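You operate a simulated robot arm through the tools that you are given. There is no shell and no other tool. Be economical: measure what you need, move in short steps, check, and stop when the job is done.

You run a simulated robot arm. Do the job below in one go: nothing can be reset, and whatever is moved stays where it is left.

## Task
Flush the top-up pot with the white cup's water.
Fine: pour it in, cup into the white tray; open the outflow valve till the pot is empty, close it and shut the lid; spill nothing. Where these are worked on the way, their far stop is far enough and under half their travel is too little: outflow valve.
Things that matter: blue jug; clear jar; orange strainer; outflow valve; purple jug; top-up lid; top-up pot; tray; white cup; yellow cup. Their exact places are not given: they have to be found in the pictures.

The check looks at the end state, three seconds after you hand in, the way a careful person would. Anything else that was tipped, shoved, dropped, spilled or broken makes it a failure. A push-on lid holds only when it is set on centred and level and pressed home; a screw cap is set on level and turned clockwise until tight.

## Robot
A 7-joint arm with a two-finger parallel gripper, hanging from a carriage that runs on a gantry, over the field with the corners [-197.9, -36.7], [32.1, -36.3], [31.8, 91.7], [-198.2, 91.3] (x, y) and turns from -6.37 to 5.637 rad about z. Base frame: it is fixed where the carriage stands at the start and does not move with it; the origin is on the floor, on the carriage's upright axis, x ahead of it, y to its left, z up; the surface under the hand at the start is at about z = 86. Units: cm, rad, N and s.
With the tool pointing down near the work surface it reaches from about 28 to 70 cm from the robot's upright axis, wherever it stands. Its first joint turns from -2.496 to 2.496 rad. Places, roughly: clear jar [100, -75, 125]; orange strainer [150, -50, 25]; outflow valve [60, -20, 90]; top-up lid [70, -40, 100]; top-up pot [70, -40, 90]; tray [110, -50, 90]. Payload 1.57 kg.
Tool frame: the origin (TCP) lies between the finger pads and is the grasp point; the fingertips stand 3 cm ahead of it; z points along the fingers, y is the line along which they close. The gripper opens to 11 cm. The fingers are 2.4 cm wide and 1.2 cm thick; the gripper's body (4.8 by 11.2 cm) begins 7.8 cm behind the TCP.
Orientation is told as [roll, pitch, yaw] about the base's x, y, z axes, in that order, counted from this pose: with the fingers straight down and closing along the base's y, the tool's x points along the base's -x, its y along +y and its z along -z.

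## Interface
- The arm moves only by the tool step_arm. Its arguments are lists of equal length, an entry for each row: "turn": the turn, a rotation vector about the tool's x, y, z in rad, a list of three; "dp": the shift along the tool's x, y, z in cm, a list of three; "jaw": the finger opening in cm, from 0 to 11. In form: {"turn": [[ax, ay, az], ...], "dp": [[tx, ty, tz], ...], "jaw": [jaw, ...]}. A call has 1 to 12 rows; each row shifts and turns the commanded pose from where the row before left it, along the tool's axes as they then stand. Rows are played at 5 a second. More than 5 cm and 0.15 rad between two rows, or a gripper value outside its range, and nothing of the call is played. Where a pose cannot be reached the arm comes as near as it can. A force on the tool above 40 N (or 10 N above the force at the start of the call, whichever is more), or a blocked arm, ends the call early, and 0.2 s more pass. Each finger travels about 4.5 cm/s and halts on what it meets, pressing with about 21 N; the grip force reading is that of the motor and also rises with nothing between the fingers. The clock runs only during rows and for 0.2 s after the last one: add rows that do not move to give the fingers time. It gives the time, the measured TCP pose, the force on the tool (base axes), the opening and the grip force at its end, in the units of the frame above (readings bear some noise), with the torque about the TCP (base axes, N m) and any sound that the robot's microphone picked up.
- Cameras (640 x 400 px; columns grow to the right, rows downward): "scene" is now at [27.9, -5.38, 185.51]; the picture's right is [-0.67, -0.74, 0.00], its down [-0.56, 0.51, -0.65] and it looks along [0.48, -0.44, -0.76] (base axes); focal length 261 px, centre (320, 200). "wrist" rides on the gripper at [7, 1.6, -14.1] in the tool frame; the picture's right is [-0.23, 0.97, 0.00], its down [-0.86, -0.20, -0.48] and it looks along [-0.47, -0.11, 0.88] (tool axes); focal length 222 px, centre (320, 200).
- grab_frame(camera): a new picture of that camera. It takes no simulated time.
- lift_body(by): slides the trunk up (or, below 0, down) by that many cm; the arm and the scene camera ride with it, the base frame stays. It gives what a move gives, with no picture.
- base_move(legs): drives the robot by 1 to 6 legs, each [ahead, left, turn to the left] in cm, cm and rad, along the robot's own axes; the way and the turn of a leg run together, so that a leg with both is an arc; at most 150 cm and 3.142 rad a leg. The arm and the cameras ride along, it lands a little off, and it stops where it bumps. It keeps to its track: a leg is cut to what the track allows. It gives what a move gives.
- head_to(pan, tilt): turns the head with the scene camera to pan (to the left, within 2.705 rad either way) and tilt (down, from -0.506 to 1.204), counted from straight ahead of the robot. It gives what a move gives.
- pixel_to_xyz(camera, pixels): for up to 12 pixels [column, row] of the newest picture of that camera ("zoom" is the newest enlarged one), the place [x, y, z] in the base frame of the surface seen there, good to about 0.2 cm. It takes no simulated time.
- enlarge(camera, box): a new picture of the part [left, top, right, bottom] of that camera's present view, enlarged. It takes no simulated time.
- hand_in(): hands the job in; it is judged then, once.

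Keep the steps short. Do not move on a guess: measure, check each grasp and each placing, and mend mistakes. In all there are 80 turns and 52 pictures (those below and enlarged ones count). Leave the gripper open and the arm clear of the work at the hand-in unless told otherwise, and finish with a single line.

The tools are called after "Request:" as name(argument=value, ...) on one line, values as JSON. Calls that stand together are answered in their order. step_arm: Moves the arm, as the interface text tells. Its arguments: {"type":"object","properties":{"turn":{"type":"array"},"dp":{"type":"array"},"jaw":{"type":"array"}},"required":["turn","dp","jaw"]} The other tools are called the same way: lift_body (by) slides the trunk up or down; base_move (legs) drives the base; head_to (pan, tilt) turns the head that bears the scene camera; grab_frame (camera) takes a picture; pixel_to_xyz (camera, pixels) gives the place of the surface under pixels of a picture; enlarge (camera, box) takes an enlarged picture of a part of a camera's view; hand_in () hands the job in.

At the start:

```text
time: 0.0
ee_pos: [77.59, -13.74, 138.08]
orientation: [0.0, 0.0, -0.001]
contact_force: [0.2, -0.3, 0.5]
moment: [0.0, -0.02, 0.0]
grip_width: 10.98
grip_force: 0.0
trunk travel left (down, up): [-52.5, 7.0]
robot x, y, heading: [-0.06, -0.11, -0.002]
head pan, tilt: [-0.737, 0.866]
```

scene: 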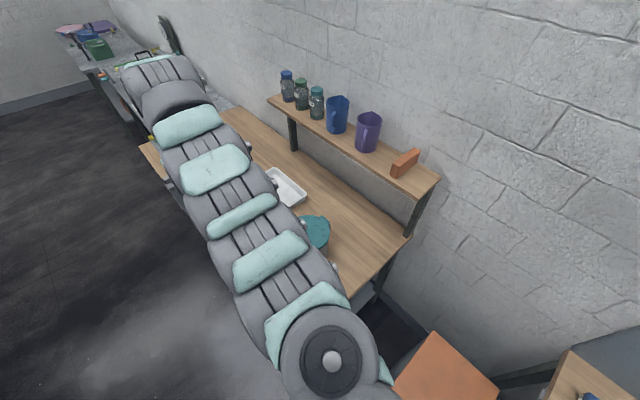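
wrist: 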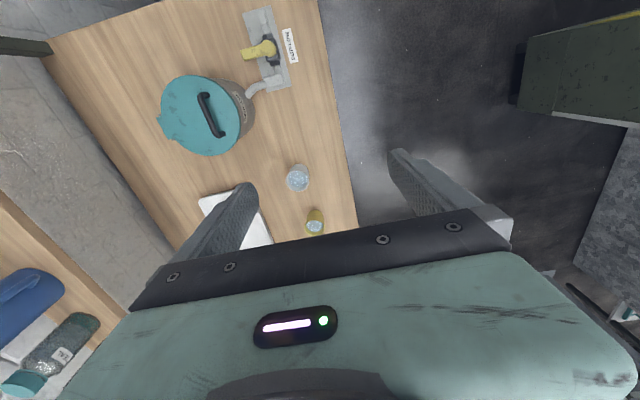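

The wrist view shows the teal-lidded pot, the yellow valve lever, two small cups and the tray. I'll enlarge this part and measure.

Request:
enlarge(camera="wrist", box=[140, 0, 380, 250])

Request:
pixel_to_xyz(camera="wrist", pixels=[[204, 95], [212, 115], [222, 134], [165, 120], [200, 78], [245, 53], [272, 46], [298, 172], [315, 215], [215, 205], [270, 90], [298, 185]])

```text
1.60 times, centred on (260, 125) of wrist
```

zoom: 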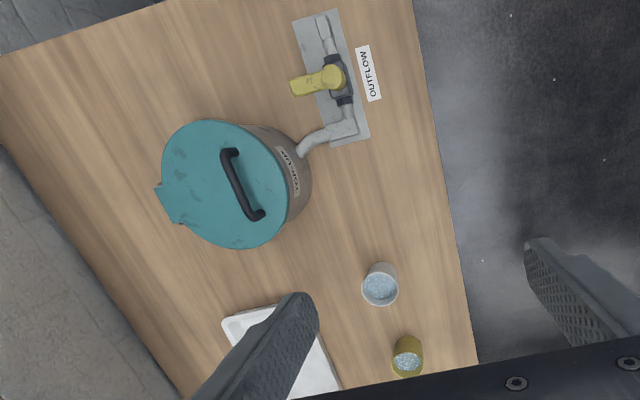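

```text
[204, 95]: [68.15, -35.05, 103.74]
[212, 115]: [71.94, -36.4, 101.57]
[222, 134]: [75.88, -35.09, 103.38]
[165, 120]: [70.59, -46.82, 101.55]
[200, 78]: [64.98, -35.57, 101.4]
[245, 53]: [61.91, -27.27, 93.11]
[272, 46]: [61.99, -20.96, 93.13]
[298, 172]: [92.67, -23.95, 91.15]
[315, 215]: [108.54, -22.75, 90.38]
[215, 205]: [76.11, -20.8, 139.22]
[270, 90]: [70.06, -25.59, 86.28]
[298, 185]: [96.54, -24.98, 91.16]
```

I'll shift the hand back and to the right at this height so the camera takes in the pot, cups, tray and valve.

Request:
step_arm(turn=[[0, 0, 0], [0, 0, 0], [0, 0, 0], [0, 0, 0], [0, 0, 0]], dp=[[4, -3, 0], [4, -3, 0], [4, -3, 0], [4, -3, 0], [0, 0, 0]], jaw=[11, 11, 11, 11, 11])

Request:
grab_frame(camera="wrist")

Request:
grab_frame(camera="scene")

```text
time: 1.2
ee_pos: [64.11, -24.13, 138.0]
orientation: [0.001, -0.002, 0.0]
contact_force: [-0.2, 0.0, 0.6]
moment: [-0.02, -0.01, -0.01]
grip_width: 11.0
grip_force: 0.1
out of reach, approached as far as the arm can: row 4
trunk travel left (down, up): [-52.5, 7.0]
robot x, y, heading: [0.03, -0.29, 0.003]
head pan, tilt: [-0.737, 0.866]
```

```text
48 pictures are left
```

wrist: 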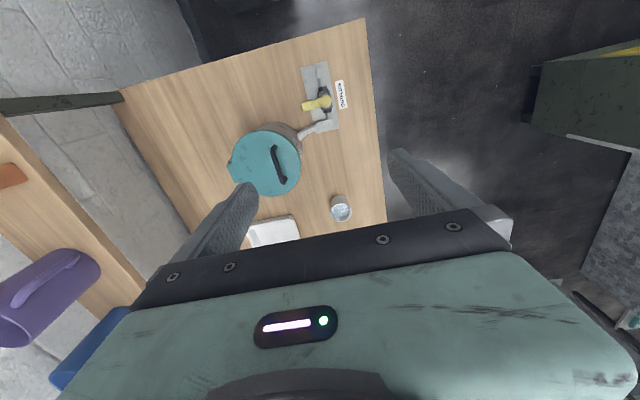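

```text
47 pictures are left
```

scene: 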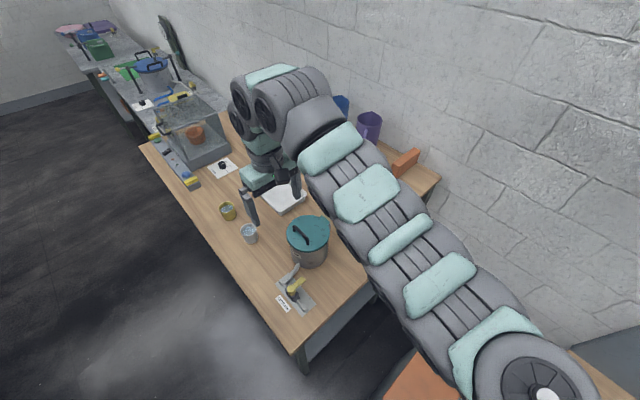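

The scene camera now sees everything. I'll enlarge the pot and cup area and measure there.

Request:
enlarge(camera="scene", box=[210, 180, 350, 320])

Request:
enlarge(camera="wrist", box=[215, 50, 375, 250])

```text
2.86 times, centred on (280, 250) of scene
```

zoom: 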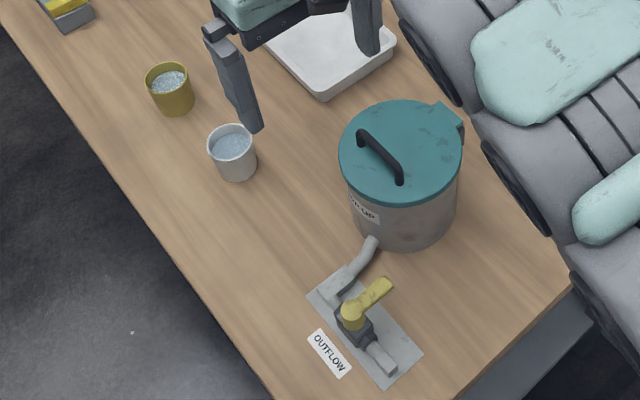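

```text
2.00 times, centred on (295, 150) of wrist
```

zoom: 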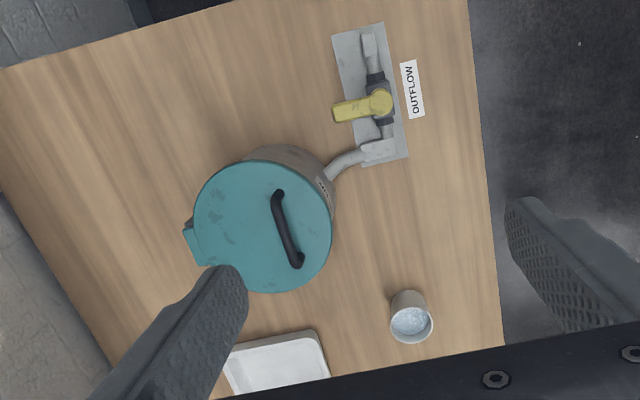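

Request:
pixel_to_xyz(camera="zoom", pixels=[[277, 195], [287, 230], [298, 262], [266, 165], [275, 290], [329, 220], [198, 228], [191, 246], [380, 102], [340, 112], [397, 312], [431, 318]])

Request:
pixel_to_xyz(camera="scene", pixels=[[241, 227], [252, 226], [249, 234], [257, 240], [265, 185], [281, 212], [304, 198], [290, 192], [228, 206], [294, 290], [300, 282], [302, 234]])

```text
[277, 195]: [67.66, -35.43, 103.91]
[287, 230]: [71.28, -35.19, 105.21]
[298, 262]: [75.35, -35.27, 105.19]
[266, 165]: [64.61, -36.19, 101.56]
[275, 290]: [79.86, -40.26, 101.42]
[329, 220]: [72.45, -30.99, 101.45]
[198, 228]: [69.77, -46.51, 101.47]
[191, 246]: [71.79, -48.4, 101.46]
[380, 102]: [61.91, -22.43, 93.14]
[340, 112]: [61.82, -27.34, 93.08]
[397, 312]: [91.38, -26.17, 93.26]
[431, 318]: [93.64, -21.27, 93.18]
```

```text
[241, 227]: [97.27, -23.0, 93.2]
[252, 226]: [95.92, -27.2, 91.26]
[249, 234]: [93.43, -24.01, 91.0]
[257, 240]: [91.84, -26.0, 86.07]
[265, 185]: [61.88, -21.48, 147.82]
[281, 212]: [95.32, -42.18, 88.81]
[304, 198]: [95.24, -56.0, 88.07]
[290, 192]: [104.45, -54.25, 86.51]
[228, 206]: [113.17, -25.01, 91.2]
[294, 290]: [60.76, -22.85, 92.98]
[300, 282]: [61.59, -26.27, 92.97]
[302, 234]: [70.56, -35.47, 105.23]
```

The layout is now clear:
- **Lid:** hinged on the wall side at about y=-48. Its handle bar runs along x at y=-35.3, top at z=105.2.
- **White cup:** centre about (94.3, -24.5), rim at z=93.2.

I'll drive ahead so the handle is well in reach, then tilt the tool so the fingers point down and towards the wall.

Request:
base_move(legs=[[22, 4, 0]])

Request:
step_arm(turn=[[0.15, 0, 0], [0.15, 0, 0], [0.15, 0, 0], [0.15, 0, 0], [0.15, 0, 0], [0, 0, 0]], dp=[[2, 2, 2], [2, 2, 2], [2, 2, 2], [2, 2, 2], [2, 2, 2], [0, 0, 0]], jaw=[4, 4, 4, 4, 4, 4])

```text
time: 2.9
ee_pos: [86.01, -20.04, 138.02]
orientation: [0.0, 0.0, 0.002]
contact_force: [0.2, -0.2, 0.5]
moment: [0.01, -0.03, -0.01]
grip_width: 11.0
grip_force: 0.1
trunk travel left (down, up): [-52.5, 7.0]
robot x, y, heading: [22.1, 3.94, 0.005]
head pan, tilt: [-0.737, 0.866]
```

```text
time: 4.3
ee_pos: [86.04, -20.04, 138.07]
orientation: [0.002, -0.001, 0.001]
contact_force: [0.3, -0.9, -0.2]
moment: [0.01, -0.01, 0.02]
grip_width: 4.0
grip_force: 0.1
out of reach, approached as far as the arm can: row 1, 2, 3, 4, 5
trunk travel left (down, up): [-52.5, 7.0]
robot x, y, heading: [22.17, 4.14, 0.002]
head pan, tilt: [-0.737, 0.866]
```

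The tilt isn't reachable from that stretched pose. I'll bring the hand closer first and then tilt.

Request:
step_arm(turn=[[0, 0, 0], [0, 0, 0], [0, 0, 0], [0, 0, 0], [0.15, 0, 0], [0.15, 0, 0], [0.15, 0, 0], [0.15, 0, 0], [0.15, 0, 0], [0, 0, 0]], dp=[[4, 0, 2], [4, 0, 2], [4, 0, 2], [3, 0, 2], [0, 0, 0], [0, 0, 0], [0, 0, 0], [0, 0, 0], [0, 0, 0], [0, 0, 0]], jaw=[4, 4, 4, 4, 4, 4, 4, 4, 4, 4])

```text
time: 6.5
ee_pos: [86.07, -20.04, 137.99]
orientation: [-0.001, 0.0, 0.001]
contact_force: [-0.2, -0.4, 0.3]
moment: [-0.02, -0.03, 0.01]
grip_width: 3.99
grip_force: 0.1
out of reach, approached as far as the arm can: row 1, 2, 3, 4, 5, 6, 7, 8, 9
trunk travel left (down, up): [-52.5, 7.0]
robot x, y, heading: [22.07, 3.94, 0.002]
head pan, tilt: [-0.737, 0.866]
```

It seems pulling in isn't possible at this height. I'll go straight down to about z=118, which is clear of everything, and then try pulling in.

Request:
step_arm(turn=[[0, 0, 0], [0, 0, 0], [0, 0, 0], [0, 0, 0], [0, 0, 0], [0, 0, 0], [0, 0, 0], [0, 0, 0]], dp=[[0, 0, 5], [0, 0, 5], [0, 0, 5], [0, 0, 4], [3, 0, 0], [3, 0, 0], [3, 0, 0], [0, 0, 0]], jaw=[4, 4, 4, 4, 4, 4, 4, 4])

```text
time: 8.3
ee_pos: [86.27, -20.03, 136.94]
orientation: [0.002, 0.001, -0.004]
contact_force: [-0.6, 0.3, 0.8]
moment: [-0.02, 0.02, 0.0]
grip_width: 4.0
grip_force: 0.0
out of reach, approached as far as the arm can: row 1, 2, 3, 4, 5, 6, 7
trunk travel left (down, up): [-52.5, 7.0]
robot x, y, heading: [22.07, 3.86, 0.002]
head pan, tilt: [-0.737, 0.866]
```

It barely moved, so a joint is probably at its limit. I'll go back out towards the starting stretch and then descend.

Request:
step_arm(turn=[[0, 0, 0], [0, 0, 0], [0, 0, 0], [0, 0, 0], [0, 0, 0], [0, 0, 0], [0, 0, 0]], dp=[[-4, 3, 0], [-4, 3, 0], [-3, 3, 0], [0, 0, 4], [0, 0, 4], [0, 0, 4], [0, 0, 0]], jaw=[4, 4, 4, 4, 4, 4, 4])

```text
time: 9.9
ee_pos: [97.21, -11.01, 124.99]
orientation: [-0.002, -0.002, 0.001]
contact_force: [-0.3, -0.2, 0.4]
moment: [0.02, 0.02, 0.0]
grip_width: 3.99
grip_force: 0.0
trunk travel left (down, up): [-52.5, 7.0]
robot x, y, heading: [22.05, 4.12, -0.003]
head pan, tilt: [-0.737, 0.866]
```

That works. I'll go lower here, since y=-11 is clear of the cups, and then pull in.

Request:
step_arm(turn=[[0, 0, 0], [0, 0, 0], [0, 0, 0], [0, 0, 0], [0, 0, 0], [0, 0, 0], [0, 0, 0], [0, 0, 0], [0, 0, 0]], dp=[[0, 0, 4], [0, 0, 4], [0, 0, 4], [4, 0, 0], [4, 0, 0], [4, 0, 0], [4, 0, 0], [4, 0, 0], [0, 0, 0]], jaw=[4, 4, 4, 4, 4, 4, 4, 4, 4])

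```text
time: 11.9
ee_pos: [77.03, -10.91, 112.83]
orientation: [-0.006, -0.003, 0.001]
contact_force: [0.0, 1.0, -0.1]
moment: [-0.01, 0.0, 0.02]
grip_width: 4.01
grip_force: 0.0
trunk travel left (down, up): [-52.5, 7.0]
robot x, y, heading: [22.05, 3.87, -0.001]
head pan, tilt: [-0.737, 0.866]
```

Good, that freed it. Now I'll tilt the fingers towards the wall.

Request:
step_arm(turn=[[0.15, 0, 0], [0.15, 0, 0], [0.15, 0, 0], [0.15, 0, 0], [0.15, 0, 0], [0, 0, 0]], dp=[[0, 0, 0], [0, 0, 0], [0, 0, 0], [0, 0, 0], [0, 0, 0], [0, 0, 0]], jaw=[4, 4, 4, 4, 4, 4])

Request:
grab_frame(camera="scene")

```text
time: 13.3
ee_pos: [77.12, -10.94, 113.06]
orientation: [-0.751, -0.001, 0.001]
contact_force: [0.2, 0.0, 0.5]
moment: [0.02, -0.01, 0.02]
grip_width: 3.97
grip_force: 0.0
trunk travel left (down, up): [-52.5, 7.0]
robot x, y, heading: [22.32, 4.56, 0.003]
head pan, tilt: [-0.737, 0.866]
```

```text
44 pictures are left
```

scene: 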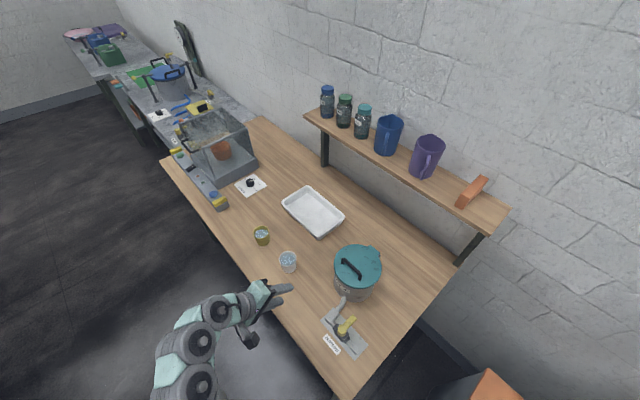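

The view is clear now. I'll measure the tray, lid, hinge, shelf and cup precisely.

Request:
enlarge(camera="scene", box=[310, 235, 410, 335])

Request:
pixel_to_xyz(camera="scene", pixels=[[282, 204], [312, 187], [344, 214], [320, 238], [312, 210], [349, 267], [350, 250], [372, 249], [485, 215], [450, 240], [281, 256], [296, 257]])

```text
4.00 times, centred on (360, 285) of scene
```

zoom: 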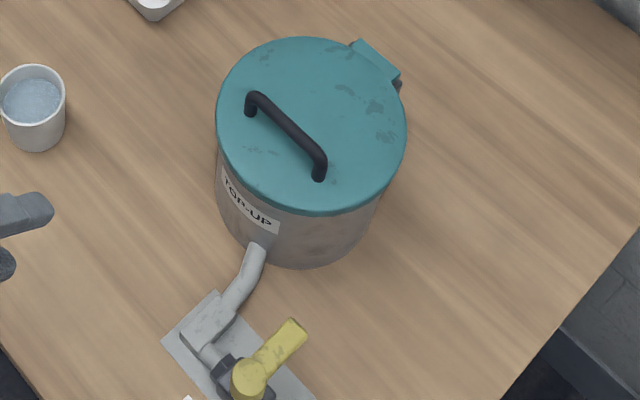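

```text
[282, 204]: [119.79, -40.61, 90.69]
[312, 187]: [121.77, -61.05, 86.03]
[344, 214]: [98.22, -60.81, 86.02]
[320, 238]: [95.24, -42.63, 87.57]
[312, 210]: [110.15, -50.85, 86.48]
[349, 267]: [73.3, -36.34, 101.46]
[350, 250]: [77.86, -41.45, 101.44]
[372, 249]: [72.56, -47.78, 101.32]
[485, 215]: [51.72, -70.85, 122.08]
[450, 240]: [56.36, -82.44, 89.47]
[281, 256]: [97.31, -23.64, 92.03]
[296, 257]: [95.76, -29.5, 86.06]
```

Request:
pixel_to_xyz(camera="zoom", pixels=[[250, 97], [285, 125], [319, 160], [252, 113], [318, 176], [350, 45], [398, 75], [397, 90], [222, 90], [320, 214], [250, 380], [292, 327]])

```text
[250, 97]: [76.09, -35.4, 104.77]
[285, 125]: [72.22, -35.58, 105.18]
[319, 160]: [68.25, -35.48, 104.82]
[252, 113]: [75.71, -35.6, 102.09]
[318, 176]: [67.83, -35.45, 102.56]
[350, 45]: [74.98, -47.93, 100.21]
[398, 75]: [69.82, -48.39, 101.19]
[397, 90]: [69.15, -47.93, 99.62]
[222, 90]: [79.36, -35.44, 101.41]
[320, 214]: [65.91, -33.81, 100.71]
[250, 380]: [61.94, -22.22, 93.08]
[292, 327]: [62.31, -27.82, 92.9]
```

The handle bar centre is at about (72, -35.5, 104.6) and the hinge axis at about (y=-48, z=100.7). I'll move to a point 8 cm back from the grasp along the tool axis.

Request:
step_arm(turn=[[0, 0, 0], [0, 0, 0], [0, 0, 0], [0, 0, 0], [0, 0, 0], [0, 0, 0]], dp=[[1.02, -2.45, 2.68], [1.02, -2.45, 2.68], [1.02, -2.45, 2.68], [1.02, -2.45, 2.68], [1.04, -2.45, 2.68], [0, 0, 0]], jaw=[2.6, 2.6, 2.6, 2.6, 2.6, 2.6])

Request:
grab_frame(camera="wrist")

```text
time: 14.7
ee_pos: [71.9, -29.15, 111.5]
orientation: [-0.75, -0.001, 0.001]
contact_force: [0.4, 0.2, -0.1]
moment: [0.03, 0.02, -0.01]
grip_width: 2.58
grip_force: 0.0
trunk travel left (down, up): [-52.5, 7.0]
robot x, y, heading: [22.03, 4.02, -0.002]
head pan, tilt: [-0.737, 0.866]
```

```text
42 pictures are left
```

wrist: 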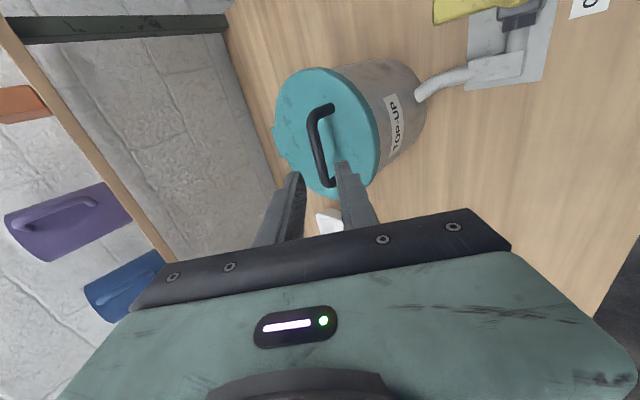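

The bar lies between the fingers. I'll advance 7.8 cm and close.

Request:
step_arm(turn=[[0, 0, 0], [0, 0, 0], [0, 0, 0], [0, 0, 0], [0, 0, 0], [0, 0, 0], [0, 0, 0]], dp=[[0, 0, 3], [0, 0, 2.5], [0, 0, 1.3], [0, 0, 1], [0, 0, 0], [0, 0, 0], [0, 0, 0]], jaw=[2.6, 2.6, 2.6, 2.6, 0.5, 0.2, 0.2])

Request:
enlarge(camera="wrist", box=[220, 50, 460, 230])

```text
time: 16.3
ee_pos: [71.96, -34.57, 105.93]
orientation: [-0.751, 0.0, 0.003]
contact_force: [-3.5, -3.2, 8.9]
moment: [-0.14, 0.03, 0.02]
grip_width: 1.17
grip_force: 28.7
trunk travel left (down, up): [-52.5, 7.0]
robot x, y, heading: [21.71, 3.93, -0.001]
head pan, tilt: [-0.737, 0.866]
```

```text
2.22 times, centred on (340, 140) of wrist
```

zoom: 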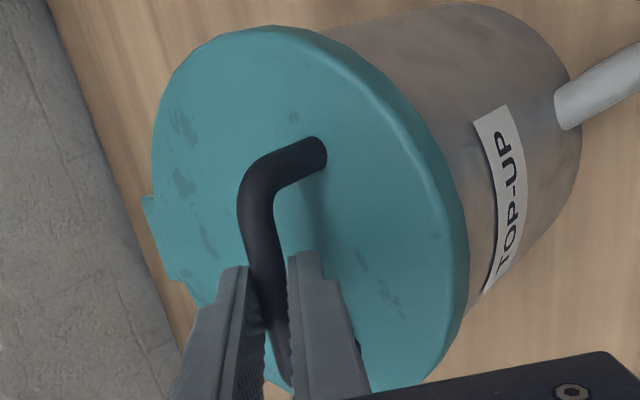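

The grip is firm on the bar at 1.17 cm. I'll start the arc about the hinge with three small rows and check them against the prediction.

Request:
step_arm(turn=[[-0.08, 0, 0], [-0.08, 0, 0], [-0.08, 0, 0], [0, 0, 0]], dp=[[0, -1.058, -0.458], [0, -1.058, -0.458], [0, -1.058, -0.458], [0, 0, 0]], jaw=[0.2, 0.2, 0.2, 0.2])

```text
time: 17.3
ee_pos: [72.01, -36.06, 108.94]
orientation: [-0.51, 0.0, 0.0]
contact_force: [0.3, -2.5, -3.7]
moment: [0.03, 0.42, -0.23]
grip_width: 1.13
grip_force: 29.2
trunk travel left (down, up): [-52.5, 7.0]
robot x, y, heading: [22.12, 3.92, 0.003]
head pan, tilt: [-0.737, 0.866]
```

The arc matches the hinge and the force is small. Continuing it.

Request:
step_arm(turn=[[-0.08, 0, 0], [-0.08, 0, 0], [-0.08, 0, 0], [-0.08, 0, 0], [-0.08, 0, 0], [-0.08, 0, 0], [-0.08, 0, 0], [-0.08, 0, 0], [-0.08, 0, 0], [-0.08, 0, 0], [-0.08, 0, 0], [0, 0, 0]], dp=[[0, -1.058, -0.458], [0, -1.058, -0.458], [0, -1.058, -0.458], [0, -1.058, -0.458], [0, -1.058, -0.458], [0, -1.058, -0.458], [0, -1.058, -0.458], [0, -1.058, -0.458], [0, -1.058, -0.458], [0, -1.058, -0.458], [0, -1.058, -0.458], [0, 0, 0]], jaw=[0.2, 0.2, 0.2, 0.2, 0.2, 0.2, 0.2, 0.2, 0.2, 0.2, 0.2, 0.2])

Request:
grab_frame(camera="scene")

```text
time: 19.9
ee_pos: [71.17, -44.05, 115.18]
orientation: [0.328, -0.007, 0.004]
contact_force: [20.8, -6.0, -13.9]
moment: [-0.21, -0.51, -0.31]
grip_width: 1.21
grip_force: 29.9
out of reach, approached as far as the arm can: row 10, 11
trunk travel left (down, up): [-52.5, 7.0]
robot x, y, heading: [21.96, 3.87, 0.003]
head pan, tilt: [-0.737, 0.866]
```

```text
40 pictures are left
```

scene: 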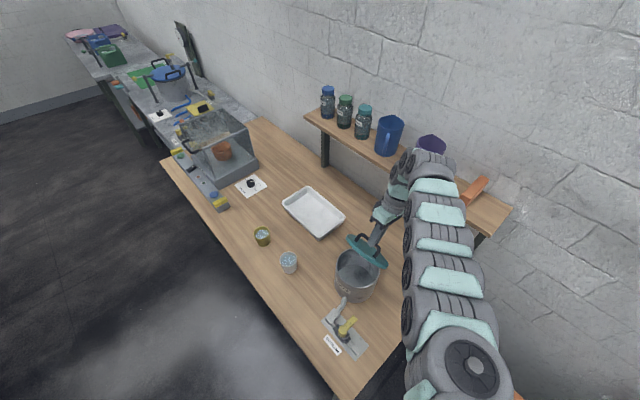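

The arm is at its reach limit with the lid about 55–60° open. A base move towards -y would carry the bar on along almost the same arc. First I'll check the arm's clearance to the shelf and jugs.

Request:
pixel_to_xyz(camera="scene", pixels=[[440, 165], [452, 160], [410, 160], [432, 142], [388, 215], [395, 195], [390, 135], [370, 252], [362, 239], [425, 155], [490, 215], [460, 300]])

Request:
enlarge(camera="scene", box=[320, 110, 500, 290])

```text
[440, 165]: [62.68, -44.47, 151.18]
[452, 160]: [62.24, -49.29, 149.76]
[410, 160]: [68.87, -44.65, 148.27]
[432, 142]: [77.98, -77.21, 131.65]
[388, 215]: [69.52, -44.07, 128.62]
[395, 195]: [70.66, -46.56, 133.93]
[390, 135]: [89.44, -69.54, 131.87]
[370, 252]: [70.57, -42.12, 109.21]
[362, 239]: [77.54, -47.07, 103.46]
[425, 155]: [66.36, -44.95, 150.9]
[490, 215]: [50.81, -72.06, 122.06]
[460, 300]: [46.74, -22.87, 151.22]
```

```text
2.22 times, centred on (410, 200) of scene
```

zoom: 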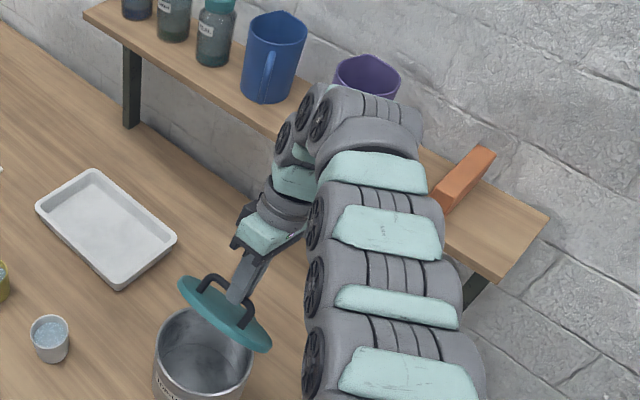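

There's about 15 cm between the elbow (y≈-50, z≈150) and the jugs (y<-70). I'll carry the bar back with the base in small legs, starting with 5 cm.

Request:
base_move(legs=[[0, -5, 0]])

```text
time: 20.8
ee_pos: [70.81, -49.26, 115.3]
orientation: [0.327, -0.002, 0.001]
contact_force: [4.6, -2.1, 23.8]
moment: [0.04, -0.14, -0.03]
grip_width: 1.2
grip_force: 28.3
trunk travel left (down, up): [-52.5, 7.0]
robot x, y, heading: [22.07, -1.6, 0.001]
head pan, tilt: [-0.737, 0.866]
```

There is 24 N upwards on the tool, so the true arc is slightly higher. I'll relieve that by going up about 0.4 cm and read again.

Request:
step_arm(turn=[[0, 0, 0], [0, 0, 0]], dp=[[0, -0.13, -0.38], [0, 0, 0]], jaw=[0.2, 0.2])

```text
time: 21.4
ee_pos: [70.79, -49.02, 115.39]
orientation: [0.329, -0.002, 0.001]
contact_force: [13.2, -0.6, -17.5]
moment: [-0.1, -0.44, -0.19]
grip_width: 1.18
grip_force: 29.1
trunk travel left (down, up): [-52.5, 7.0]
robot x, y, heading: [21.73, -1.04, -0.001]
head pan, tilt: [-0.737, 0.866]
```

The height is now right. Next is the far part of the arc with the arm: back and slightly down.

Request:
step_arm(turn=[[0, 0, 0], [0, 0, 0], [0, 0, 0], [0, 0, 0], [0, 0, 0]], dp=[[0, -1.17, -0.22], [0, -1.17, -0.2], [0, -1.22, 0], [0, -1.22, 0.05], [0, 0, 0]], jaw=[0.2, 0.2, 0.2, 0.2, 0.2])

```text
time: 22.5
ee_pos: [69.75, -50.28, 115.55]
orientation: [0.325, -0.019, 0.009]
contact_force: [12.5, 2.7, 8.4]
moment: [0.27, -0.77, -1.01]
grip_width: 1.16
grip_force: 28.9
out of reach, approached as far as the arm can: row 1, 2, 3, 4
trunk travel left (down, up): [-52.5, 7.0]
robot x, y, heading: [21.76, -1.28, -0.0]
head pan, tilt: [-0.737, 0.866]
stopped in row 5: the force on the tool passed its limit at 41 N (the readings are from after the stop); the commanded pose is now the measured one
```

That's out of reach for the arm, so I'll use the base: 1 cm ahead to undo the x drift and 3 cm towards the wall. Then a small trunk drop.

Request:
base_move(legs=[[1, -2.5, 0]])

Request:
lift_body(by=-0.7)

Request:
base_move(legs=[[0.3, -2.5, 0]])

Request:
enlarge(camera="scene", box=[320, 110, 500, 290])

```text
time: 23.3
ee_pos: [69.9, -52.83, 115.14]
orientation: [0.329, -0.003, 0.005]
contact_force: [-10.4, 0.8, -12.2]
moment: [-0.14, 0.54, -0.13]
grip_width: 1.18
grip_force: 29.1
trunk travel left (down, up): [-52.5, 7.0]
robot x, y, heading: [22.84, -3.44, 0.002]
head pan, tilt: [-0.737, 0.866]
```

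```text
time: 23.9
ee_pos: [69.87, -53.46, 114.75]
orientation: [0.322, -0.008, 0.002]
contact_force: [-10.8, -9.1, 19.0]
moment: [-0.06, 0.19, 0.0]
grip_width: 1.18
grip_force: 29.2
trunk travel left (down, up): [-51.8, 7.7]
robot x, y, heading: [22.45, -3.24, 0.003]
head pan, tilt: [-0.737, 0.866]
```

```text
time: 24.7
ee_pos: [70.28, -55.05, 114.2]
orientation: [0.334, -0.004, 0.006]
contact_force: [-9.1, 9.5, -20.3]
moment: [0.04, 0.38, -0.56]
grip_width: 1.19
grip_force: 29.2
trunk travel left (down, up): [-51.8, 7.7]
robot x, y, heading: [23.26, -5.49, 0.001]
head pan, tilt: [-0.737, 0.866]
```

```text
2.22 times, centred on (410, 200) of scene
```

zoom: 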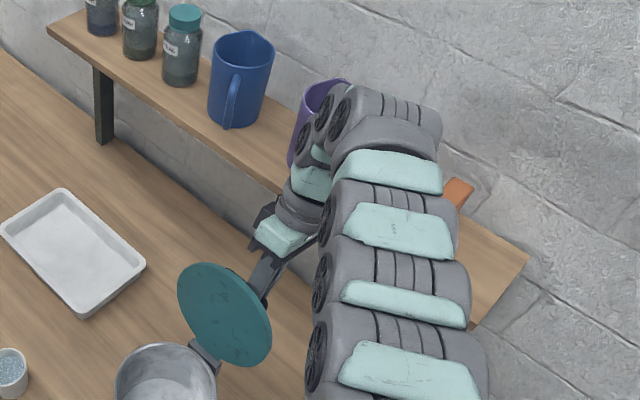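

The lid now stands past vertical, at about 100°. I'll open the fingers a little and back out along the tool axis, going upward.

Request:
step_arm(turn=[[0, 0, 0], [0, 0, 0], [0, 0, 0], [0, 0, 0], [0, 0, 0]], dp=[[0, 0, 0], [0, 0, 0], [0, 0, 0], [0, 0, -1.5], [0, 0, -1.5]], jaw=[2.4, 2.8, 2.8, 2.8, 2.8])

Request:
enlarge(camera="scene", box=[320, 110, 500, 290])

```text
time: 25.9
ee_pos: [70.24, -56.03, 117.28]
orientation: [0.331, -0.005, 0.008]
contact_force: [0.4, -0.2, 0.2]
moment: [-0.02, -0.02, -0.03]
grip_width: 2.81
grip_force: 0.0
out of reach, approached as far as the arm can: row 5
trunk travel left (down, up): [-51.8, 7.7]
robot x, y, heading: [23.64, -6.04, 0.004]
head pan, tilt: [-0.737, 0.866]
```

```text
2.22 times, centred on (410, 200) of scene
```

zoom: 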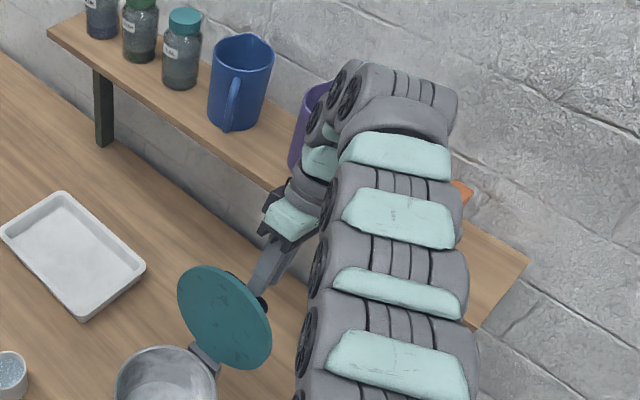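

The lid stays open by itself. I'll lift the trunk to clear the handle straight upwards, then move away from the wall with the base.

Request:
lift_body(by=7.5)

Request:
grab_frame(camera="wrist")

```text
time: 27.0
ee_pos: [70.08, -56.13, 124.84]
orientation: [0.33, -0.005, 0.007]
contact_force: [0.3, 0.4, 1.0]
moment: [-0.01, 0.01, -0.02]
grip_width: 2.83
grip_force: 0.0
trunk travel left (down, up): [-59.3, 0.2]
robot x, y, heading: [22.99, -5.88, 0.006]
head pan, tilt: [-0.737, 0.866]
```

```text
36 pictures are left
```

wrist: 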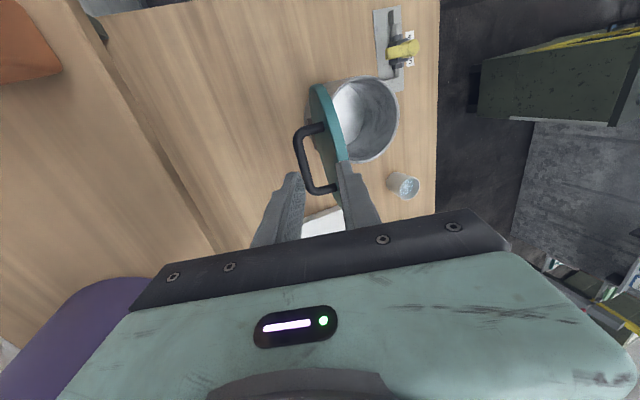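

It's clear of the handle, about 4 cm above the lid's upper edge. I'll drive left, away from the wall and the purple jug.

Request:
base_move(legs=[[6, 26, 0]])

Request:
step_arm(turn=[[0.1, 0, 0], [0.1, 0, 0], [0.13, 0, 0], [0, 0, 0], [0, 0, 0], [0, 0, 0], [0, 0, 0], [0, 0, 0]], dp=[[0, 2, 0], [0, 2, 0], [0, 2, 0], [0, 3, 0], [0, 3, 2], [0, 3, 3], [0, 3, 3], [0, 0, 0]], jaw=[4, 6, 9, 9, 9, 9, 9, 9])

```text
time: 28.9
ee_pos: [76.12, -30.58, 124.8]
orientation: [0.328, -0.005, 0.006]
contact_force: [0.3, 0.6, -0.2]
moment: [-0.02, -0.01, 0.0]
grip_width: 2.8
grip_force: 0.0
trunk travel left (down, up): [-59.3, 0.2]
robot x, y, heading: [29.26, 19.84, 0.006]
head pan, tilt: [-0.737, 0.866]
```

```text
time: 30.7
ee_pos: [78.67, -16.81, 117.55]
orientation: [0.045, -0.016, 0.051]
contact_force: [0.7, 0.2, -0.3]
moment: [0.03, 0.01, 0.01]
grip_width: 9.0
grip_force: 0.1
out of reach, approached as far as the arm can: row 3, 4, 5
trunk travel left (down, up): [-59.3, 0.2]
robot x, y, heading: [29.49, 19.58, 0.003]
head pan, tilt: [-0.737, 0.866]
```

The hand is back over the front of the table. To take the cup from the aisle side with the camera on top, I'll yaw the tool +90° here at z=117.

Request:
step_arm(turn=[[0, 0, -0.15], [0, 0, -0.15], [0, 0, -0.15], [0, 0, -0.15], [0, 0, -0.15], [0, 0, -0.15], [0, 0, -0.15], [0, 0, -0.15], [0, 0, -0.15], [0, 0, -0.15], [0, 0, -0.05], [0, 0, 0]], dp=[[0, 1, 0], [0, 1, 0], [0, 0, 0], [0, 0, 0], [0, 0, 0], [0, 0, 0], [0, 0, 0], [0, 0, 0], [0, 0, 0], [0, 0, 0], [0, 0, 0], [0, 0, 0]], jaw=[9, 9, 9, 9, 9, 9, 9, 9, 9, 9, 9, 9])

```text
time: 33.3
ee_pos: [78.35, -14.96, 117.61]
orientation: [-0.015, -0.047, 1.604]
contact_force: [-0.6, 0.1, -0.1]
moment: [-0.02, -0.04, 0.0]
grip_width: 9.01
grip_force: 0.0
trunk travel left (down, up): [-59.3, 0.2]
robot x, y, heading: [29.31, 19.35, 0.004]
head pan, tilt: [-0.737, 0.866]
```

The yaw is reached. Now I'll shift towards the cup's x, staying over the aisle side, and tilt so the fingers point at the wall.

Request:
step_arm(turn=[[0, 0, 0], [0, 0, 0], [0, 0, 0], [0, 0.15, 0], [0, 0.15, 0], [0, 0.15, 0], [0, 0.15, 0], [0, 0.15, 0], [0, 0.15, 0], [0, 0.15, 0], [0, 0.15, 0], [0, 0, 0]], dp=[[-4, -4, 0], [-4, -4, 0], [0, -4, 0], [0, 0, 0], [0, 0, 0], [0, 0, 0], [0, 0, 0], [0, 0, 0], [0, 0, 0], [0, 0, 0], [0, 0, 0], [0, 0, 0]], jaw=[9, 9, 9, 9, 9, 9, 9, 9, 9, 9, 9, 9])

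Request:
grab_frame(camera="scene")

```text
refused: row 1 steps farther than a row can; nothing moved
```

```text
35 pictures are left
```

scene: 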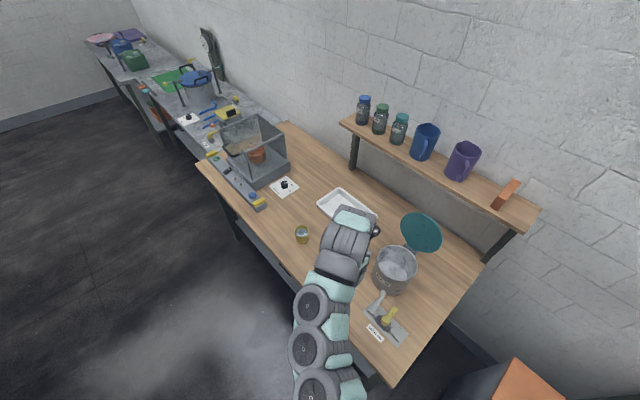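

Request:
step_arm(turn=[[0, 0, 0], [0, 0, 0], [0, 0, 0], [0, 0, 0], [0, 0.15, 0], [0, 0.15, 0], [0, 0.15, 0], [0, 0.15, 0], [0, 0.15, 0], [0, 0.15, 0], [0, 0.15, 0], [0, 0.15, 0]], dp=[[-3, -3.5, 0], [-3, -3.5, 0], [-2, -3.5, 0], [0, -3.5, 0], [0, 0, 0], [0, 0, 0], [0, 0, 0], [0, 0, 0], [0, 0, 0], [0, 0, 0], [0, 0, 0], [0, 0, 0]], jaw=[9, 9, 9, 9, 9, 9, 9, 9, 9, 9, 9, 9])

Request:
pixel_to_xyz(camera="scene", pixels=[[378, 272], [415, 262], [396, 250], [390, 292], [400, 275], [335, 205], [343, 191], [375, 205], [318, 206], [410, 245]])

```text
time: 35.9
ee_pos: [92.1, -6.53, 118.25]
orientation: [-0.038, 1.155, 1.569]
contact_force: [0.0, 0.0, 0.7]
moment: [0.03, -0.03, -0.02]
grip_width: 8.99
grip_force: 0.0
trunk travel left (down, up): [-59.3, 0.2]
robot x, y, heading: [29.12, 19.39, 0.007]
head pan, tilt: [-0.737, 0.866]
```

```text
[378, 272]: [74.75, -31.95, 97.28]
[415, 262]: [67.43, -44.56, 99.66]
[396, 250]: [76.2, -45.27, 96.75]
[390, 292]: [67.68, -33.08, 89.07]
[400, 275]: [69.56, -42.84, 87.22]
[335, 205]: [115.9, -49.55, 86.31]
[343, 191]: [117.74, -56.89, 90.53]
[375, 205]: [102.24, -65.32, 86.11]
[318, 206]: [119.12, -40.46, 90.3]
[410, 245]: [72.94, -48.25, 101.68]
```

Tilt is 66° with fingers pointing at -y. I'll move the base a little nearer, then lower with the trunk so the hand stops short of and above the cup.

Request:
base_move(legs=[[2.5, -6, 0]])

Request:
lift_body(by=-20)

Request:
grab_frame(camera="wrist")

Request:
grab_frame(camera="scene")

```text
time: 36.9
ee_pos: [94.63, -12.38, 118.25]
orientation: [-0.035, 1.151, 1.572]
contact_force: [0.0, 0.0, 0.3]
moment: [0.01, 0.0, 0.04]
grip_width: 8.99
grip_force: 0.0
trunk travel left (down, up): [-59.3, 0.2]
robot x, y, heading: [31.67, 13.52, 0.003]
head pan, tilt: [-0.737, 0.866]
```

```text
time: 39.0
ee_pos: [94.64, -12.52, 98.34]
orientation: [-0.036, 1.152, 1.571]
contact_force: [0.0, -0.2, 0.0]
moment: [-0.03, 0.03, -0.01]
grip_width: 9.02
grip_force: 0.2
trunk travel left (down, up): [-39.3, 20.2]
robot x, y, heading: [31.92, 13.48, 0.007]
head pan, tilt: [-0.737, 0.866]
```

```text
34 pictures are left
```

wrist: 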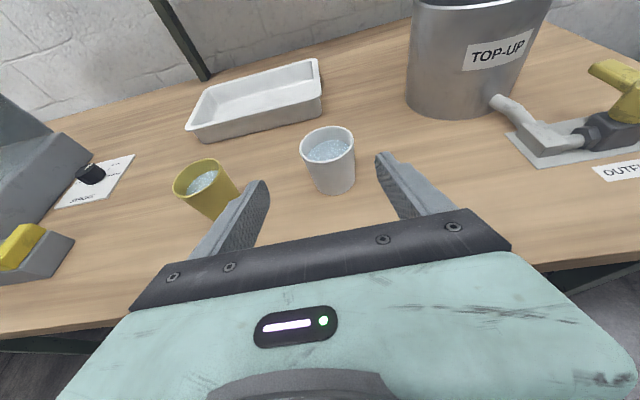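

```text
33 pictures are left
```

scene: 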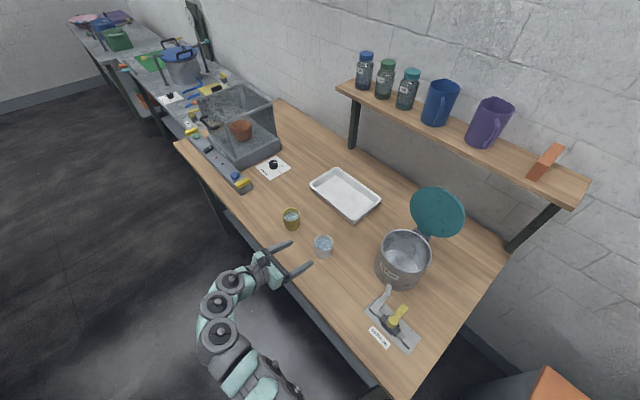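

The view is very good. I'll measure the cup rim and base in the wrist image, plus the tray and pot rim.

Request:
pixel_to_xyz(camera="wrist", pixels=[[301, 147], [354, 143], [326, 128], [330, 163], [335, 193], [328, 150], [311, 180], [355, 170], [236, 175], [206, 160], [190, 135], [321, 105]])

Request:
pixel_to_xyz(camera="scene", pixels=[[380, 245], [430, 248], [408, 231], [400, 263], [311, 184], [338, 169], [379, 201], [351, 219], [345, 193], [404, 270], [425, 215], [406, 308]])

```text
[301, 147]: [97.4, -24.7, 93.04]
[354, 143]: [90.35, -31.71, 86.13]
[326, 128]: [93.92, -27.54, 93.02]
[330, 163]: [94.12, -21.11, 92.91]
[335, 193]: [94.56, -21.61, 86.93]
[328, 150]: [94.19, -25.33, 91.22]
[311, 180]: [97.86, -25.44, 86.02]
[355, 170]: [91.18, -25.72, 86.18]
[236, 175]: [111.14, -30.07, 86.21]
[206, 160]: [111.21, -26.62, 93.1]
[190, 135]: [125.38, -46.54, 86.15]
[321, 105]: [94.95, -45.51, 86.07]
```

```text
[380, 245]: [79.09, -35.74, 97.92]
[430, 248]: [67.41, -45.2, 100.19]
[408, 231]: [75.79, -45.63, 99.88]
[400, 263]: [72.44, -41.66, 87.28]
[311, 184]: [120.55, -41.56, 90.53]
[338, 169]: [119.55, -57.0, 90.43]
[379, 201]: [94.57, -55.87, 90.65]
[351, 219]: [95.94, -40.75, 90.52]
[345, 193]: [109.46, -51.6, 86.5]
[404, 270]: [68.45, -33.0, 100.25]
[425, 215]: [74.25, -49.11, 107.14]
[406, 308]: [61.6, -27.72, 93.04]
```

The cup centre is (94.2, -24.4). I'll line up on the tool axis and advance to just short of it.

Request:
step_arm(turn=[[0, 0, 0], [0, 0, 0], [0, 0, 0], [0, 0, 0], [0, 0, 0], [0, 0, 0]], dp=[[-1.4, 0.45, 1.1], [-1.4, 0.42, 1.1], [0, 0, 3], [0, 0, 3], [0, 0, 2], [0, 0, 0]], jaw=[10, 10, 10, 10, 10, 10])

Request:
grab_frame(camera="wrist")

```text
time: 40.4
ee_pos: [94.33, -20.69, 91.46]
orientation: [-0.034, 1.153, 1.57]
contact_force: [0.1, -0.8, -0.4]
moment: [-0.01, -0.01, -0.02]
grip_width: 10.01
grip_force: 0.1
trunk travel left (down, up): [-39.3, 20.2]
robot x, y, heading: [31.6, 13.24, 0.001]
head pan, tilt: [-0.737, 0.866]
```

```text
32 pictures are left
```

wrist: 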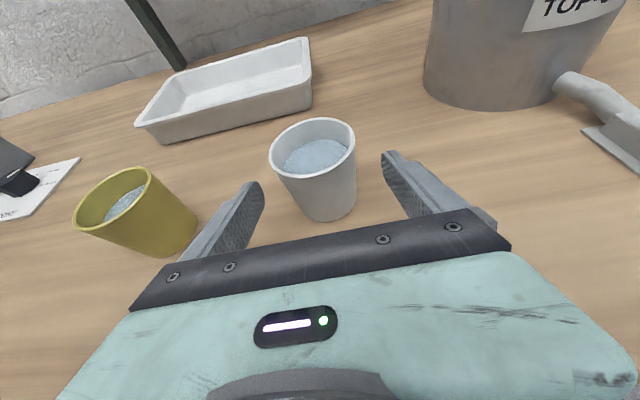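

The cup is centred between the fingers. I'll advance 3.9 cm and close gently.

Request:
step_arm(turn=[[0, 0, 0], [0, 0, 0], [0, 0, 0], [0, 0, 0], [0, 0, 0], [0, 0, 0], [0, 0, 0]], dp=[[0, 0, 2], [0, 0.1, 1.9], [0, 0, 0], [0, 0, 0], [0, 0, 0], [0, 0, 0], [0, 0, 0]], jaw=[10, 10, 8, 6.8, 6, 5.5, 5.5])

Request:
grab_frame(camera="wrist")

```text
time: 42.0
ee_pos: [94.22, -24.38, 89.97]
orientation: [-0.034, 1.154, 1.571]
contact_force: [0.1, 0.1, -0.3]
moment: [0.0, 0.02, 0.02]
grip_width: 6.87
grip_force: 21.2
trunk travel left (down, up): [-39.3, 20.2]
robot x, y, heading: [32.03, 13.62, -0.002]
head pan, tilt: [-0.737, 0.866]
```

```text
31 pictures are left
```

wrist: 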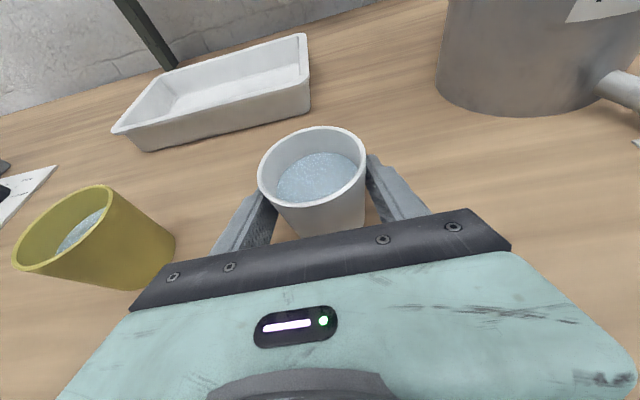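

The cup is held: width 6.87 cm, 21 N. I'll raise the trunk 3 cm and check, then go the rest of the way up.

Request:
lift_body(by=3)

Request:
lift_body(by=17)

Request:
grab_frame(camera="wrist")

```text
time: 42.8
ee_pos: [94.11, -24.39, 92.93]
orientation: [-0.032, 1.151, 1.571]
contact_force: [0.2, -0.6, -1.7]
moment: [0.0, -0.02, -0.04]
grip_width: 6.9
grip_force: 21.2
trunk travel left (down, up): [-42.3, 17.2]
robot x, y, heading: [32.23, 13.79, 0.002]
head pan, tilt: [-0.737, 0.866]
```

```text
time: 44.7
ee_pos: [94.14, -24.5, 109.99]
orientation: [-0.033, 1.152, 1.574]
contact_force: [0.6, -0.4, -1.1]
moment: [-0.03, 0.01, -0.01]
grip_width: 6.93
grip_force: 21.0
trunk travel left (down, up): [-59.3, 0.2]
robot x, y, heading: [31.74, 13.06, 0.002]
head pan, tilt: [-0.737, 0.866]
```

```text
30 pictures are left
```

wrist: 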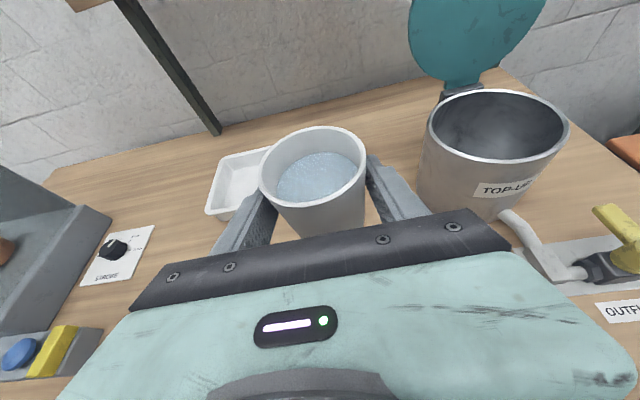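

The cup is held level with its water in it. I'll measure the pot rim here before carrying.

Request:
pixel_to_xyz(camera="wrist", pixels=[[431, 130], [565, 125], [495, 161], [500, 92], [490, 125], [462, 78], [475, 20]])

Request:
base_move(legs=[[-18.4, 0, 0]])

```text
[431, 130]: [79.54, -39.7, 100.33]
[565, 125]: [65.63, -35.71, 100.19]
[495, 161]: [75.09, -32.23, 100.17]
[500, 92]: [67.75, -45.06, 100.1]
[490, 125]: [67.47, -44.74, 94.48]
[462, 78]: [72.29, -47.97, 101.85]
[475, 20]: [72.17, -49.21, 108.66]
```

```text
time: 46.2
ee_pos: [75.75, -24.44, 109.96]
orientation: [-0.035, 1.151, 1.568]
contact_force: [0.0, -0.2, -0.7]
moment: [0.04, 0.01, -0.01]
grip_width: 6.91
grip_force: 21.0
trunk travel left (down, up): [-59.3, 0.2]
robot x, y, heading: [13.11, 13.47, 0.002]
head pan, tilt: [-0.737, 0.866]
```

Pot centre is about (72, -39.5) with radius 7.6. I'll move in over it.

Request:
base_move(legs=[[0, -14.6, 0]])

Request:
grab_frame(camera="scene")

```text
time: 47.6
ee_pos: [75.67, -38.9, 109.99]
orientation: [-0.033, 1.151, 1.57]
contact_force: [0.0, -0.6, -0.7]
moment: [0.0, 0.0, -0.02]
grip_width: 6.9
grip_force: 21.4
trunk travel left (down, up): [-59.3, 0.2]
robot x, y, heading: [13.14, -0.87, 0.004]
head pan, tilt: [-0.737, 0.866]
```

```text
29 pictures are left
```

scene: 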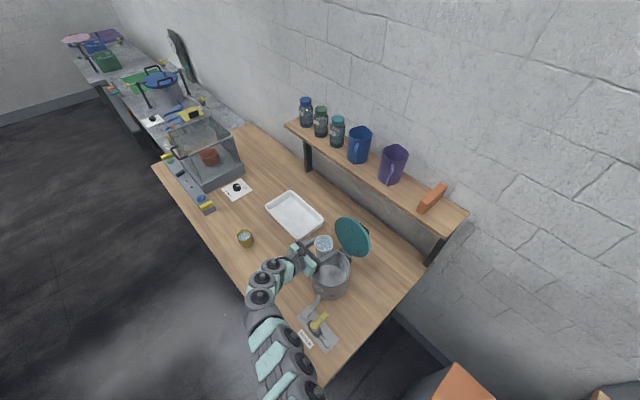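

The cup is over the pot. I'll pour by rolling about the tool axis, tipping towards -x, starting with about 60°.

Request:
step_arm(turn=[[0, 0, 0.12], [0, 0, 0.12], [0, 0, 0.12], [0, 0, 0.1], [0, 0, 0.1], [0, 0, 0.1], [0, 0, 0.1], [0, 0, 0.1], [0, 0, 0.1], [0, 0, 0.1], [0, 0, 0], [0, 0, 0]], dp=[[0, 0, 0], [0, 0, 0], [0, 0, 0], [0, 0, 0], [0, 0, 0], [0, 0, 0], [0, 0, 0], [0, 0, 0], [0, 0, 0], [0, 0, 0], [0, 0, 0], [0, 0, 0]], jaw=[5.5, 5.5, 5.5, 5.5, 5.5, 5.5, 5.5, 5.5, 5.5, 5.5, 5.5, 5.5])

Request:
enlarge(camera="scene", box=[260, 200, 400, 340])

```text
time: 50.2
ee_pos: [75.8, -38.9, 110.03]
orientation: [-1.103, 0.45, 0.252]
contact_force: [0.2, 0.6, -0.7]
moment: [-0.02, -0.04, 0.02]
grip_width: 6.89
grip_force: 20.5
trunk travel left (down, up): [-59.3, 0.2]
robot x, y, heading: [13.69, -0.8, 0.001]
head pan, tilt: [-0.737, 0.866]
```

```text
2.86 times, centred on (330, 270) of scene
```

zoom: 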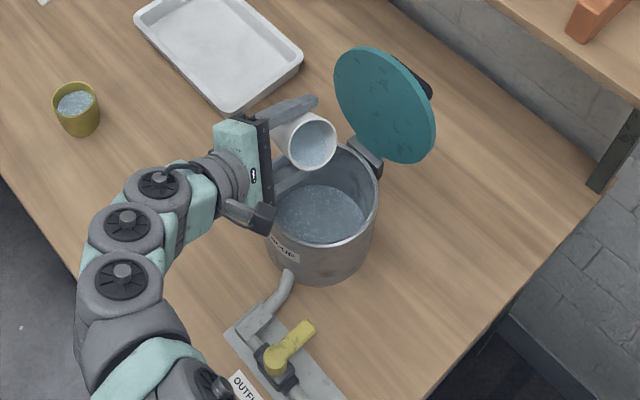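

The water is landing in the pot. I'll keep rolling to about 130° and hold for drips.

Request:
step_arm(turn=[[0, 0, 0.1], [0, 0, 0.1], [0, 0, 0.1], [0, 0, 0.12], [0, 0, 0.12], [0, 0, 0.12], [0, 0, 0.12], [0, 0, 0.12], [0, 0, 0.12], [0, 0, 0.12], [0, 0, 0], [0, 0, 0]], dp=[[0, 0, 0], [0, 0, 0], [0, 0, 0], [0, 0, 0], [0, 0, 0], [0, 0, 0], [0, 0, 0], [0, 0, 0], [0, 0, 0], [0, 0, 0], [0, 0, 0], [0, 0, 0]], jaw=[5.5, 5.5, 5.5, 5.5, 5.5, 5.5, 5.5, 5.5, 5.5, 5.5, 5.5, 5.5])

Request:
step_arm(turn=[[0, 0, 0], [0, 0, 0], [0, 0, 0], [0, 0, 0], [0, 0, 0], [0, 0, 0], [0, 0, 0], [0, 0, 0], [0, 0, 0], [0, 0, 0]], dp=[[0, 0, 0], [0, 0, 0], [0, 0, 0], [0, 0, 0], [0, 0, 0], [0, 0, 0], [0, 0, 0], [0, 0, 0], [0, 0, 0], [0, 0, 0]], jaw=[5.5, 5.5, 5.5, 5.5, 5.5, 5.5, 5.5, 5.5, 5.5, 5.5])

Request:
enlarge(camera="scene", box=[260, 200, 400, 340])

```text
time: 52.8
ee_pos: [75.84, -38.86, 110.0]
orientation: [-1.062, -0.583, -0.26]
contact_force: [0.3, -0.5, -0.2]
moment: [-0.03, 0.0, -0.02]
grip_width: 6.88
grip_force: 20.5
trunk travel left (down, up): [-59.3, 0.2]
robot x, y, heading: [13.32, -0.8, -0.007]
head pan, tilt: [-0.737, 0.866]
```

```text
time: 55.0
ee_pos: [75.7, -38.93, 109.86]
orientation: [-1.063, -0.583, -0.261]
contact_force: [0.0, 0.1, -0.4]
moment: [0.02, -0.03, 0.01]
grip_width: 6.9
grip_force: 20.4
trunk travel left (down, up): [-59.3, 0.2]
robot x, y, heading: [14.03, -0.78, -0.001]
head pan, tilt: [-0.737, 0.866]
```

```text
2.86 times, centred on (330, 270) of scene
```

zoom: 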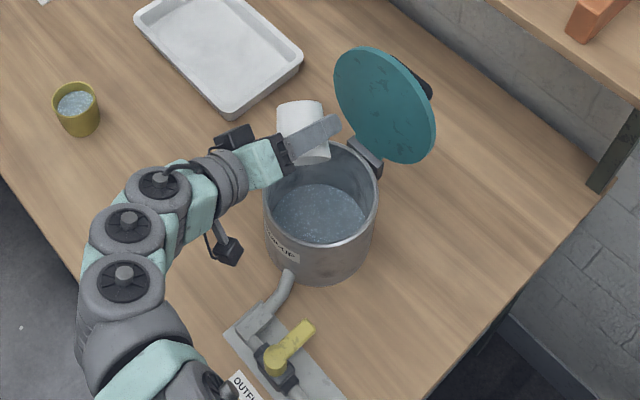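

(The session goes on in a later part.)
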